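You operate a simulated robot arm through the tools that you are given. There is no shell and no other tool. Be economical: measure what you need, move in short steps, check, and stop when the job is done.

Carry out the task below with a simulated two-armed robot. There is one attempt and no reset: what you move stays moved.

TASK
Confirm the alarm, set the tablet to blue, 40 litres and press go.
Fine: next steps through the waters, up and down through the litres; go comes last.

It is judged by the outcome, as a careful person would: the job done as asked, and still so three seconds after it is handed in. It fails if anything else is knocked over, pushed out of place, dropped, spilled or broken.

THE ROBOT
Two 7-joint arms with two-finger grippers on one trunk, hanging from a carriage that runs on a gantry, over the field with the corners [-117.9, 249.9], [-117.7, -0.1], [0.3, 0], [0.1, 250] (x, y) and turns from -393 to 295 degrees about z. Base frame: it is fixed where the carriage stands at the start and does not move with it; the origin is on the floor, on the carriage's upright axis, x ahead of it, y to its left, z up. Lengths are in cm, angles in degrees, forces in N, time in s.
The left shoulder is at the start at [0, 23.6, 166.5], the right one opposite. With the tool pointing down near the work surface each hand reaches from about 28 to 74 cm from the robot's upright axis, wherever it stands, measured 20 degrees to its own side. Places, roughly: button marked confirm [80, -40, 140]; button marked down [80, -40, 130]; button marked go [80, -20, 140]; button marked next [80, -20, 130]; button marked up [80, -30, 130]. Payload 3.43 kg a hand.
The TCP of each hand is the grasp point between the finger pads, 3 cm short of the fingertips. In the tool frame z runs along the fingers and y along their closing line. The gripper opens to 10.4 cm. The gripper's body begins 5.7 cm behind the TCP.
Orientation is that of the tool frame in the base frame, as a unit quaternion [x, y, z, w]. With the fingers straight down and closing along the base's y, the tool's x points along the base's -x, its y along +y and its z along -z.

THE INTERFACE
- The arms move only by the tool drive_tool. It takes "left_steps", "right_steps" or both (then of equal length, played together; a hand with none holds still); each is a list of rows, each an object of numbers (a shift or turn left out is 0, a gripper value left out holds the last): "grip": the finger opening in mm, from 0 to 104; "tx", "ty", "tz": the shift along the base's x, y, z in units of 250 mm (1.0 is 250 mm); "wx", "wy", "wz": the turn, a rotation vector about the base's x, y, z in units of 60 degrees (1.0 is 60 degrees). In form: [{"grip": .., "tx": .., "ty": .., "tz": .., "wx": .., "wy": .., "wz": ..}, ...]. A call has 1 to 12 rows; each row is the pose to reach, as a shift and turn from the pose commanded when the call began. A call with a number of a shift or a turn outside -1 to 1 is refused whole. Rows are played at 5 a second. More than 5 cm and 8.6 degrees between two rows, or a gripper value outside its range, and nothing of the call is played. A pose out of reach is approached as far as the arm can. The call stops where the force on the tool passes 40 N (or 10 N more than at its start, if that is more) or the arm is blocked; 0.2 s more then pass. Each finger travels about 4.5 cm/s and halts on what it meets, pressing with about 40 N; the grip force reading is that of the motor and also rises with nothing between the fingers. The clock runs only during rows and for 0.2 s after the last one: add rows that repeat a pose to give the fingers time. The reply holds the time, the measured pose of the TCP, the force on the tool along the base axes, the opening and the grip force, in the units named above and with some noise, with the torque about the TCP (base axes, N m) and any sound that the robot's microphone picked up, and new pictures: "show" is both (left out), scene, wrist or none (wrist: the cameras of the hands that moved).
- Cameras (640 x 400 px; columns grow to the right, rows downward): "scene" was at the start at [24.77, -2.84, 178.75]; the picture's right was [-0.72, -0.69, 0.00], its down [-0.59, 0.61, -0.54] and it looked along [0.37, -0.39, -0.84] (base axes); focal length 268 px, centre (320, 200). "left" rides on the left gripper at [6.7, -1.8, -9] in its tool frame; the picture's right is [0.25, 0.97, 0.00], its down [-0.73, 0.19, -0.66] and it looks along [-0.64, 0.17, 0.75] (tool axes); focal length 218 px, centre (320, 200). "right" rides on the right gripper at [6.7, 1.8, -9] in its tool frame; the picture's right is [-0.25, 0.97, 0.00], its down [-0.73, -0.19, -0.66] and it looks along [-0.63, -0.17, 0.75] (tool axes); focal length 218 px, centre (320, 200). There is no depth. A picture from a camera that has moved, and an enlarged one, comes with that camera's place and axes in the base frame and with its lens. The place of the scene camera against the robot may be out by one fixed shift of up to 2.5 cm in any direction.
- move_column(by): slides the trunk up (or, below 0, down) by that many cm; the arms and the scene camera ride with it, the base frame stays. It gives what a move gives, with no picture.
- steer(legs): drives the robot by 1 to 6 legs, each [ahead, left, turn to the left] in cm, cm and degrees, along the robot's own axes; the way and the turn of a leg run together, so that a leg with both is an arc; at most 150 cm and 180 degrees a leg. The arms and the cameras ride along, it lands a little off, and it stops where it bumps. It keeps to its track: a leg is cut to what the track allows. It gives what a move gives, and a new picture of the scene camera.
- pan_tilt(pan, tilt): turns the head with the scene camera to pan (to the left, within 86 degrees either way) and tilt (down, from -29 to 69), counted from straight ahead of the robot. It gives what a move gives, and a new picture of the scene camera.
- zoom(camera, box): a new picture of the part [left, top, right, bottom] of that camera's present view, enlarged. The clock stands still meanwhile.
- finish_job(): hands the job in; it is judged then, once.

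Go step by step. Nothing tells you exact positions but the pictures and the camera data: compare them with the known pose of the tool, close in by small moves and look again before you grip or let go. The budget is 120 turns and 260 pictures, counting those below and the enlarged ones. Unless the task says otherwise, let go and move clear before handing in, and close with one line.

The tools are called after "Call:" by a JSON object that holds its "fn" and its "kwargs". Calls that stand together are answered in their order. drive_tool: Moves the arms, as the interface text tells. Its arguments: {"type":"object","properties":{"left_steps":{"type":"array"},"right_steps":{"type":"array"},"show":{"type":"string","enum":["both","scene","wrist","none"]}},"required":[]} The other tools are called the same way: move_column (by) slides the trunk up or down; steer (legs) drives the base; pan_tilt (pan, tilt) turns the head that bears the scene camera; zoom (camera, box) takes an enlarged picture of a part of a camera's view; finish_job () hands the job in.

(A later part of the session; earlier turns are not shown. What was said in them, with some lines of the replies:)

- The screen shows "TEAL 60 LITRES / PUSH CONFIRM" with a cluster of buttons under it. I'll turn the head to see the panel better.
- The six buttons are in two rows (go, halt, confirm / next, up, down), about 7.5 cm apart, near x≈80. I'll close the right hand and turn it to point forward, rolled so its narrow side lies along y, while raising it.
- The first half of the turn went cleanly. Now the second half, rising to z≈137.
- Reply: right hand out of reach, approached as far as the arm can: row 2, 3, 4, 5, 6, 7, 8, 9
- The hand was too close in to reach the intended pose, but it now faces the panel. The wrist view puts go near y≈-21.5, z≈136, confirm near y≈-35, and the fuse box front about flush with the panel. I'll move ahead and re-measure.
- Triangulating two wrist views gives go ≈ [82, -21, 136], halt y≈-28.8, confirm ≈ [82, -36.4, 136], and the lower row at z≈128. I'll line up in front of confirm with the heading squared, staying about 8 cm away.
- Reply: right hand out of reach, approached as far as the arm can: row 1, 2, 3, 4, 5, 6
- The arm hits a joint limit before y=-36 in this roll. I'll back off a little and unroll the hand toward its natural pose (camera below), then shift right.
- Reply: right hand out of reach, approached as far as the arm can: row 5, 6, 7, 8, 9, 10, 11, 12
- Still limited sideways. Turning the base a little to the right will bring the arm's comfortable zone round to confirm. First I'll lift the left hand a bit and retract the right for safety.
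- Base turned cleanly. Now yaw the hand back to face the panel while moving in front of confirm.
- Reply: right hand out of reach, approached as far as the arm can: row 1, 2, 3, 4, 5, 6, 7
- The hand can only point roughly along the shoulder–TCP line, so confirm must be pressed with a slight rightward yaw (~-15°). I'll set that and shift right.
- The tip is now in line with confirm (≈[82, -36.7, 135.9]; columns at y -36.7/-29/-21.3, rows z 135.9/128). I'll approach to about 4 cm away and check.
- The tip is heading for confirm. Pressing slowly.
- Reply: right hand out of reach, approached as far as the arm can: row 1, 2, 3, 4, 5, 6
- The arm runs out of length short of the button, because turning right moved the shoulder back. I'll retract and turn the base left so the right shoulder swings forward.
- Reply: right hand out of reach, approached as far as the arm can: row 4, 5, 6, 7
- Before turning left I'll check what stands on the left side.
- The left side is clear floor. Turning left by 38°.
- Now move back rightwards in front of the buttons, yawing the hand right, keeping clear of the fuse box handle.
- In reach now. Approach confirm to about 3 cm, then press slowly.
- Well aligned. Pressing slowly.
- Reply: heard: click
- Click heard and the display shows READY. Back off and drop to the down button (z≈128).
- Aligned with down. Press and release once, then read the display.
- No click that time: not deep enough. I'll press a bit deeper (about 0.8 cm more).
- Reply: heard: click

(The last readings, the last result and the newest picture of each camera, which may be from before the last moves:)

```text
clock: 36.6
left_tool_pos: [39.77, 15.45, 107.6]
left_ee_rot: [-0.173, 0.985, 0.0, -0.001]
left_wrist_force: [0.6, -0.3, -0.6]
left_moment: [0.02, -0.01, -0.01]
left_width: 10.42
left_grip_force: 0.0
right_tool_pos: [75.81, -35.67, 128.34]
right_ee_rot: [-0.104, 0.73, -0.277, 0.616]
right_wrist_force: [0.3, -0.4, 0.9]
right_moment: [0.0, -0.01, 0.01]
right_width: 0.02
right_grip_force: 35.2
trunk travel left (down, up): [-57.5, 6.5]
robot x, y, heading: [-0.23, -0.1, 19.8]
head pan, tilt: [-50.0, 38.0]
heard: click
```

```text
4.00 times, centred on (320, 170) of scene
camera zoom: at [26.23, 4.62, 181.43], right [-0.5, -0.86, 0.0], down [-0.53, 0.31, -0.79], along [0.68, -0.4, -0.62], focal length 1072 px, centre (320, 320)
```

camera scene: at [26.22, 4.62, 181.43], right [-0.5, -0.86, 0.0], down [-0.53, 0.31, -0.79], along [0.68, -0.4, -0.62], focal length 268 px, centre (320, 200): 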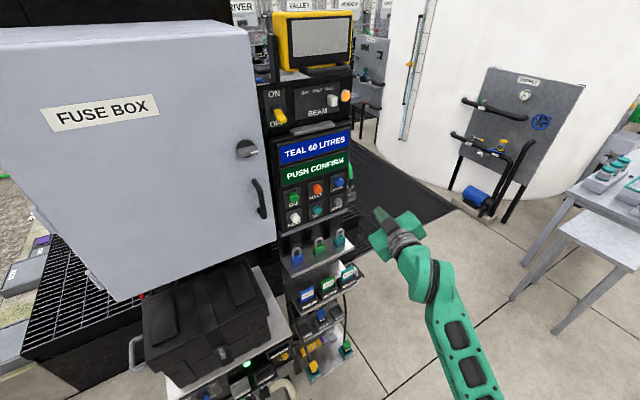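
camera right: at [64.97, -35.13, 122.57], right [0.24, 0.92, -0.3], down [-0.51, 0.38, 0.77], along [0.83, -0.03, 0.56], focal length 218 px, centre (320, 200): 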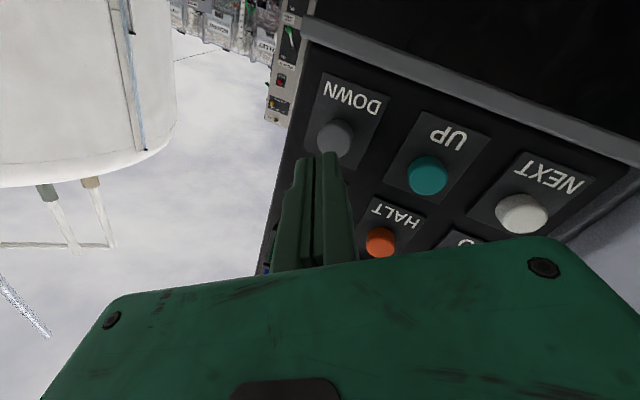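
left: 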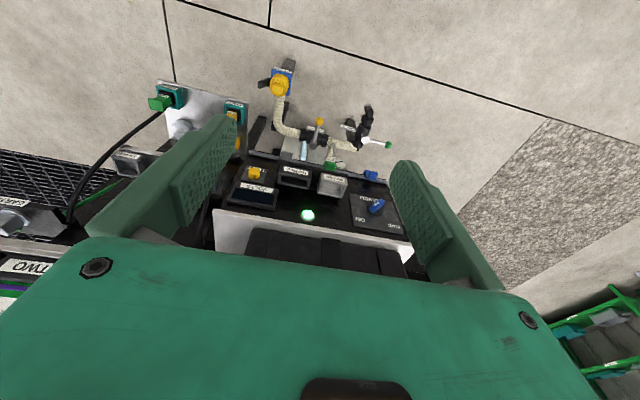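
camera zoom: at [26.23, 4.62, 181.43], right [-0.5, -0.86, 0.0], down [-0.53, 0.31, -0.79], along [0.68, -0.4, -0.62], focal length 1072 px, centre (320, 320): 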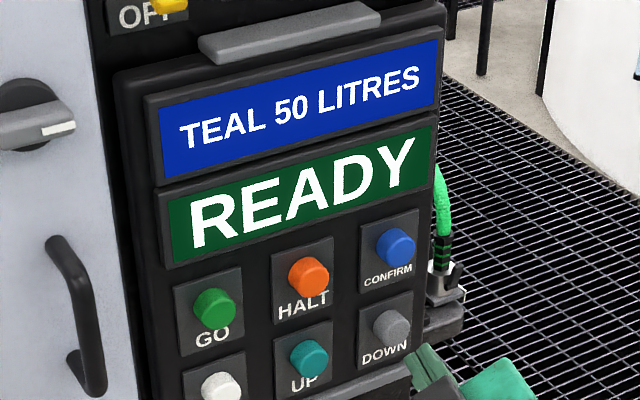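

Now 50 litres. One more identical press of down.

Call:
{"fn": "drive_tool", "kwargs": {"right_steps": [{"tx": 0.06}, {"tx": 0.1}, {"tx": 0.13}, {"tx": 0.145}, {"tx": 0.155}, {"tx": 0.165}, {"tx": 0.172}, {"tx": 0.172}, {"tx": 0.08}, {"tx": 0.0}, {"tx": 0.0}], "show": "none"}}

Call:
{"fn": "zoom", "kwargs": {"camera": "scene", "box": [240, 120, 400, 220]}}

```text
clock: 39.0
left_tool_pos: [39.69, 15.57, 107.55]
left_ee_rot: [-0.173, 0.985, 0.0, 0.0]
left_wrist_force: [0.5, -0.4, -0.5]
left_moment: [0.02, -0.01, 0.01]
left_width: 10.4
left_grip_force: 0.1
right_tool_pos: [75.6, -35.77, 128.22]
right_ee_rot: [-0.103, 0.73, -0.277, 0.616]
right_wrist_force: [-0.6, 0.2, 0.4]
right_moment: [0.0, 0.02, -0.01]
right_width: 0.0
right_grip_force: 34.5
trunk travel left (down, up): [-57.5, 6.5]
robot x, y, heading: [-0.14, -0.08, 20.0]
head pan, tilt: [-50.0, 38.0]
heard: click
```

```text
4.00 times, centred on (320, 170) of scene
camera zoom: at [26.23, 4.62, 181.43], right [-0.5, -0.86, 0.0], down [-0.53, 0.31, -0.79], along [0.68, -0.4, -0.62], focal length 1072 px, centre (320, 320)
```

zoom: 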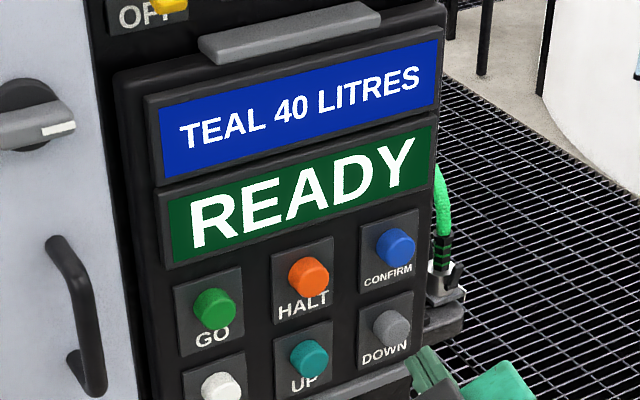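

Now TEAL 40. Next: move to the next button (y≈-21.2, z≈128), backing off first and squaring the yaw.

Call:
{"fn": "drive_tool", "kwargs": {"right_steps": [{"tx": -0.12}, {"tx": -0.2, "ty": 0.08, "wz": 0.05}, {"tx": -0.2, "ty": 0.2, "wz": 0.1}, {"tx": -0.2, "ty": 0.32, "wz": 0.15}, {"tx": -0.2, "ty": 0.44, "wz": 0.2}, {"tx": -0.2, "ty": 0.53, "wz": 0.25}, {"tx": -0.2, "ty": 0.584, "wz": 0.25}, {"tx": -0.2, "ty": 0.584, "wz": 0.25}], "show": "both"}}

```text
clock: 40.8
left_tool_pos: [39.81, 15.59, 107.6]
left_ee_rot: [-0.172, 0.985, 0.0, 0.0]
left_wrist_force: [-0.2, -0.6, -0.8]
left_moment: [-0.01, 0.01, 0.0]
left_width: 10.39
left_grip_force: 0.1
right_tool_pos: [70.65, -21.25, 128.22]
right_ee_rot: [-0.197, 0.71, -0.195, 0.647]
right_wrist_force: [0.3, 0.0, 0.1]
right_moment: [0.01, 0.02, -0.02]
right_width: 0.0
right_grip_force: 34.6
trunk travel left (down, up): [-57.5, 6.5]
robot x, y, heading: [0.03, 0.15, 19.9]
head pan, tilt: [-50.0, 38.0]
camera scene: at [26.22, 4.62, 181.43], right [-0.5, -0.86, 0.0], down [-0.53, 0.31, -0.79], along [0.68, -0.4, -0.62], focal length 268 px, centre (320, 200)
camera right: at [61.18, -23.11, 122.52], right [-0.01, 0.95, -0.3], down [-0.59, 0.24, 0.77], along [0.81, 0.18, 0.56], focal length 218 px, centre (320, 200)
```

scene: 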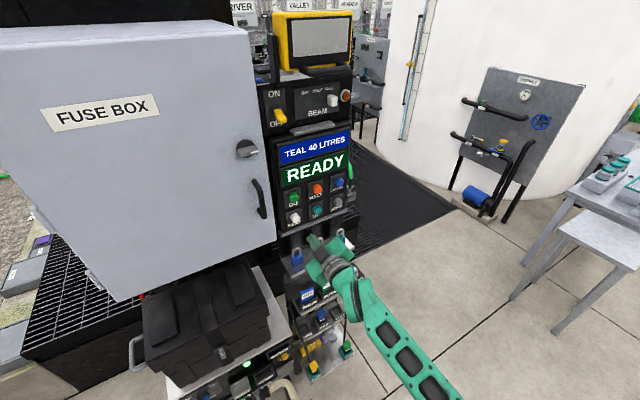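
right: 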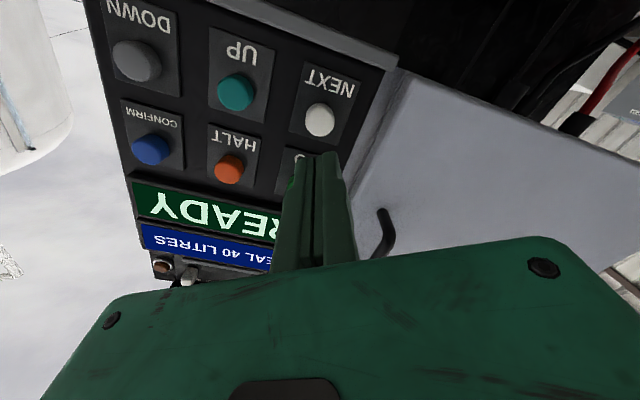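

Aligned with next. Approach and press once, then read.

Call:
{"fn": "drive_tool", "kwargs": {"right_steps": [{"tx": 0.14}, {"tx": 0.24}, {"tx": 0.29}, {"tx": 0.32}, {"tx": 0.335}, {"tx": 0.35}, {"tx": 0.36}, {"tx": 0.368}, {"tx": 0.368}, {"tx": 0.28}, {"tx": 0.2}, {"tx": 0.2}], "show": "none"}}

Call:
{"fn": "zoom", "kwargs": {"camera": "scene", "box": [240, 120, 400, 220]}}

```text
clock: 43.4
left_tool_pos: [39.8, 15.54, 107.7]
left_ee_rot: [-0.172, 0.985, 0.0, 0.001]
left_wrist_force: [0.0, 0.2, 0.5]
left_moment: [-0.01, -0.02, 0.02]
left_width: 10.39
left_grip_force: 0.0
right_tool_pos: [75.65, -21.37, 128.33]
right_ee_rot: [-0.199, 0.71, -0.194, 0.647]
right_wrist_force: [0.5, 0.7, -1.0]
right_moment: [0.04, 0.0, -0.03]
right_width: 0.0
right_grip_force: 34.7
trunk travel left (down, up): [-57.5, 6.5]
robot x, y, heading: [0.2, -0.13, 20.1]
head pan, tilt: [-50.0, 38.0]
heard: click
```

```text
4.00 times, centred on (320, 170) of scene
camera zoom: at [26.23, 4.62, 181.43], right [-0.5, -0.86, 0.0], down [-0.53, 0.31, -0.79], along [0.68, -0.4, -0.62], focal length 1072 px, centre (320, 320)
```

zoom: 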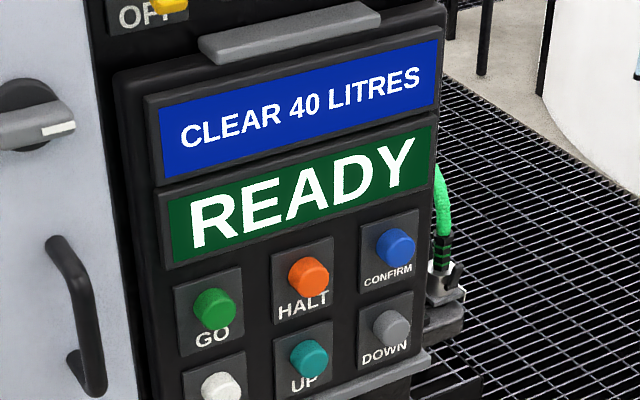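

Now CLEAR 40. Press next again.

Call:
{"fn": "drive_tool", "kwargs": {"right_steps": [{"tx": 0.06}, {"tx": 0.1}, {"tx": 0.13}, {"tx": 0.145}, {"tx": 0.155}, {"tx": 0.163}, {"tx": 0.168}, {"tx": 0.168}, {"tx": 0.08}, {"tx": 0.0}, {"tx": 0.0}], "show": "none"}}

Call:
{"fn": "zoom", "kwargs": {"camera": "scene", "box": [240, 120, 400, 220]}}

```text
clock: 45.8
left_tool_pos: [39.9, 15.53, 107.7]
left_ee_rot: [-0.174, 0.985, 0.0, 0.0]
left_wrist_force: [0.1, -0.2, 0.4]
left_moment: [-0.02, 0.02, -0.02]
left_width: 10.4
left_grip_force: 0.0
right_tool_pos: [75.51, -21.25, 128.19]
right_ee_rot: [-0.197, 0.71, -0.195, 0.647]
right_wrist_force: [0.0, 0.1, 1.0]
right_moment: [0.01, 0.02, 0.02]
right_width: 0.0
right_grip_force: 34.7
trunk travel left (down, up): [-57.5, 6.5]
robot x, y, heading: [-0.07, 0.01, 20.0]
head pan, tilt: [-50.0, 38.0]
heard: click
```

```text
4.00 times, centred on (320, 170) of scene
camera zoom: at [26.23, 4.62, 181.43], right [-0.5, -0.86, 0.0], down [-0.53, 0.31, -0.79], along [0.68, -0.4, -0.62], focal length 1072 px, centre (320, 320)
```

zoom: 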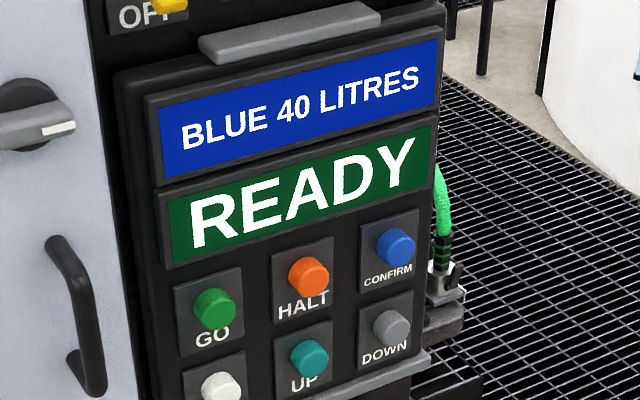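

BLUE 40 LITRES is set. Back off 4 cm, then rise 7.9 cm to go.

Call:
{"fn": "drive_tool", "kwargs": {"right_steps": [{"tx": -0.1}, {"tx": -0.16, "tz": 0.06}, {"tx": -0.16, "tz": 0.18}, {"tx": -0.16, "tz": 0.28}, {"tx": -0.16, "tz": 0.312}, {"tx": -0.16, "tz": 0.312}], "show": "wrist"}}

Call:
{"fn": "zoom", "kwargs": {"camera": "scene", "box": [240, 120, 400, 220]}}

```text
clock: 47.2
left_tool_pos: [39.78, 15.55, 107.67]
left_ee_rot: [-0.172, 0.985, 0.0, 0.0]
left_wrist_force: [0.7, 0.5, 0.3]
left_moment: [-0.05, -0.01, 0.01]
left_width: 10.4
left_grip_force: 0.0
right_tool_pos: [71.56, -21.35, 136.07]
right_ee_rot: [-0.198, 0.71, -0.194, 0.647]
right_wrist_force: [0.1, -0.2, 0.1]
right_moment: [-0.03, -0.01, 0.01]
right_width: 0.01
right_grip_force: 34.7
trunk travel left (down, up): [-57.5, 6.5]
robot x, y, heading: [-0.28, 0.12, 19.9]
head pan, tilt: [-50.0, 38.0]
camera right: at [62.02, -23.24, 130.37], right [-0.01, 0.95, -0.3], down [-0.59, 0.24, 0.77], along [0.81, 0.18, 0.56], focal length 218 px, centre (320, 200)
```

right: 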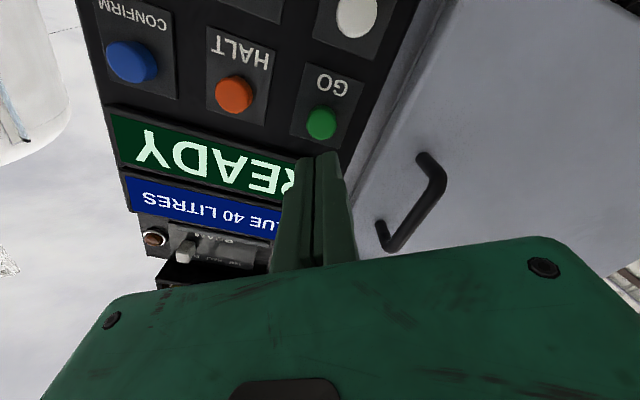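

```text
4.00 times, centred on (320, 170) of scene
camera zoom: at [26.22, 4.62, 181.43], right [-0.5, -0.86, 0.0], down [-0.53, 0.31, -0.79], along [0.68, -0.4, -0.62], focal length 1072 px, centre (320, 320)
```

zoom: 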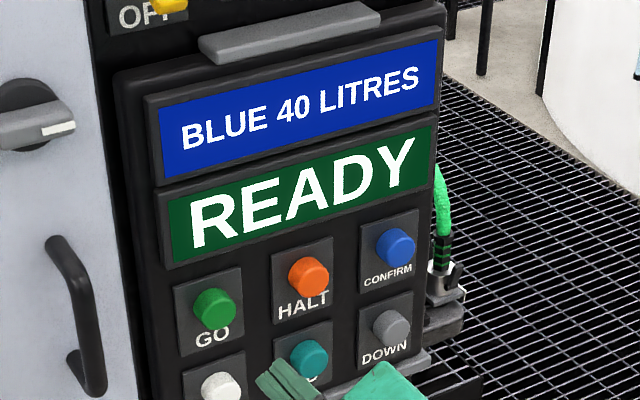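

Aligned with go. Press once and release.

Call:
{"fn": "drive_tool", "kwargs": {"right_steps": [{"tx": 0.14}, {"tx": 0.22}, {"tx": 0.27}, {"tx": 0.3}, {"tx": 0.315}, {"tx": 0.323}, {"tx": 0.33}, {"tx": 0.33}, {"tx": 0.24}, {"tx": 0.12}, {"tx": 0.0}, {"tx": 0.0}], "show": "none"}}

Call:
{"fn": "zoom", "kwargs": {"camera": "scene", "box": [240, 120, 400, 220]}}

```text
clock: 49.8
left_tool_pos: [39.84, 15.5, 107.59]
left_ee_rot: [-0.173, 0.985, 0.0, 0.0]
left_wrist_force: [0.3, -0.3, 0.3]
left_moment: [-0.02, -0.03, 0.0]
left_width: 10.4
left_grip_force: 0.1
right_tool_pos: [71.73, -21.18, 136.04]
right_ee_rot: [-0.196, 0.71, -0.196, 0.647]
right_wrist_force: [0.4, -0.1, 0.3]
right_moment: [-0.02, 0.0, 0.01]
right_width: 0.01
right_grip_force: 35.4
trunk travel left (down, up): [-57.5, 6.5]
robot x, y, heading: [-0.18, 0.06, 19.9]
head pan, tilt: [-50.0, 38.0]
heard: click
```

```text
4.00 times, centred on (320, 170) of scene
camera zoom: at [26.23, 4.62, 181.43], right [-0.5, -0.86, 0.0], down [-0.53, 0.31, -0.79], along [0.68, -0.4, -0.62], focal length 1072 px, centre (320, 320)
```

zoom: 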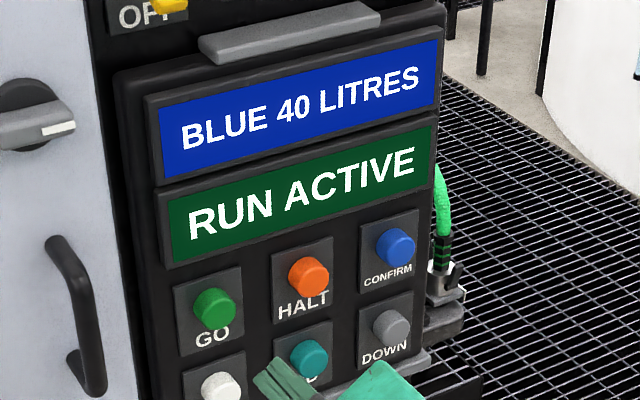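

The display reads BLUE 40 LITRES / RUN ACTIVE. I'll pull the hand clear and check the run stays active.

Call:
{"fn": "drive_tool", "kwargs": {"right_steps": [{"tx": -0.15}, {"tx": -0.3}, {"tx": -0.4}, {"tx": -0.4}, {"tx": -0.4}, {"tx": -0.4}], "show": "scene"}}

```text
clock: 51.2
left_tool_pos: [39.82, 15.54, 107.6]
left_ee_rot: [-0.173, 0.985, 0.0, 0.0]
left_wrist_force: [0.8, -1.0, 0.1]
left_moment: [0.0, 0.0, 0.03]
left_width: 10.37
left_grip_force: 0.1
right_tool_pos: [61.88, -21.36, 136.06]
right_ee_rot: [-0.198, 0.71, -0.195, 0.647]
right_wrist_force: [0.2, -0.6, 0.1]
right_moment: [0.02, 0.01, -0.01]
right_width: 0.0
right_grip_force: 34.6
trunk travel left (down, up): [-57.5, 6.5]
robot x, y, heading: [0.21, -0.2, 20.1]
head pan, tilt: [-50.0, 38.0]
camera scene: at [26.22, 4.62, 181.43], right [-0.5, -0.86, 0.0], down [-0.53, 0.31, -0.79], along [0.68, -0.4, -0.62], focal length 268 px, centre (320, 200)
```

scene: 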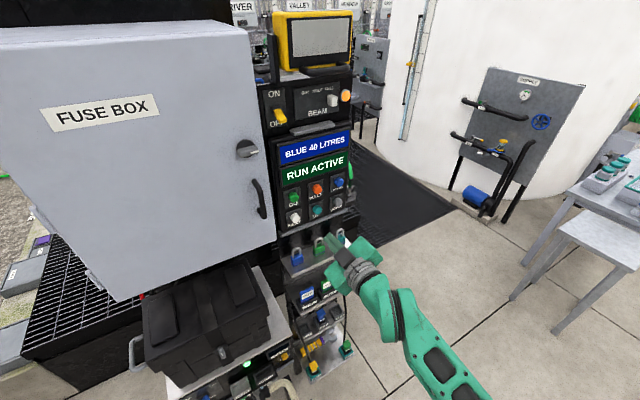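

The run is still active and the hand is clear, so I'm handing the job in.

Call:
{"fn": "finish_job", "kwargs": {}}

```text
The job is handed in.
```

I confirmed the alarm, set the tablet to blue and 40 litres, and pressed go last. The display read BLUE 40 LITRES and RUN ACTIVE when I handed the job in, with the hand clear of the panel and nothing knocked over or moved that I could see.
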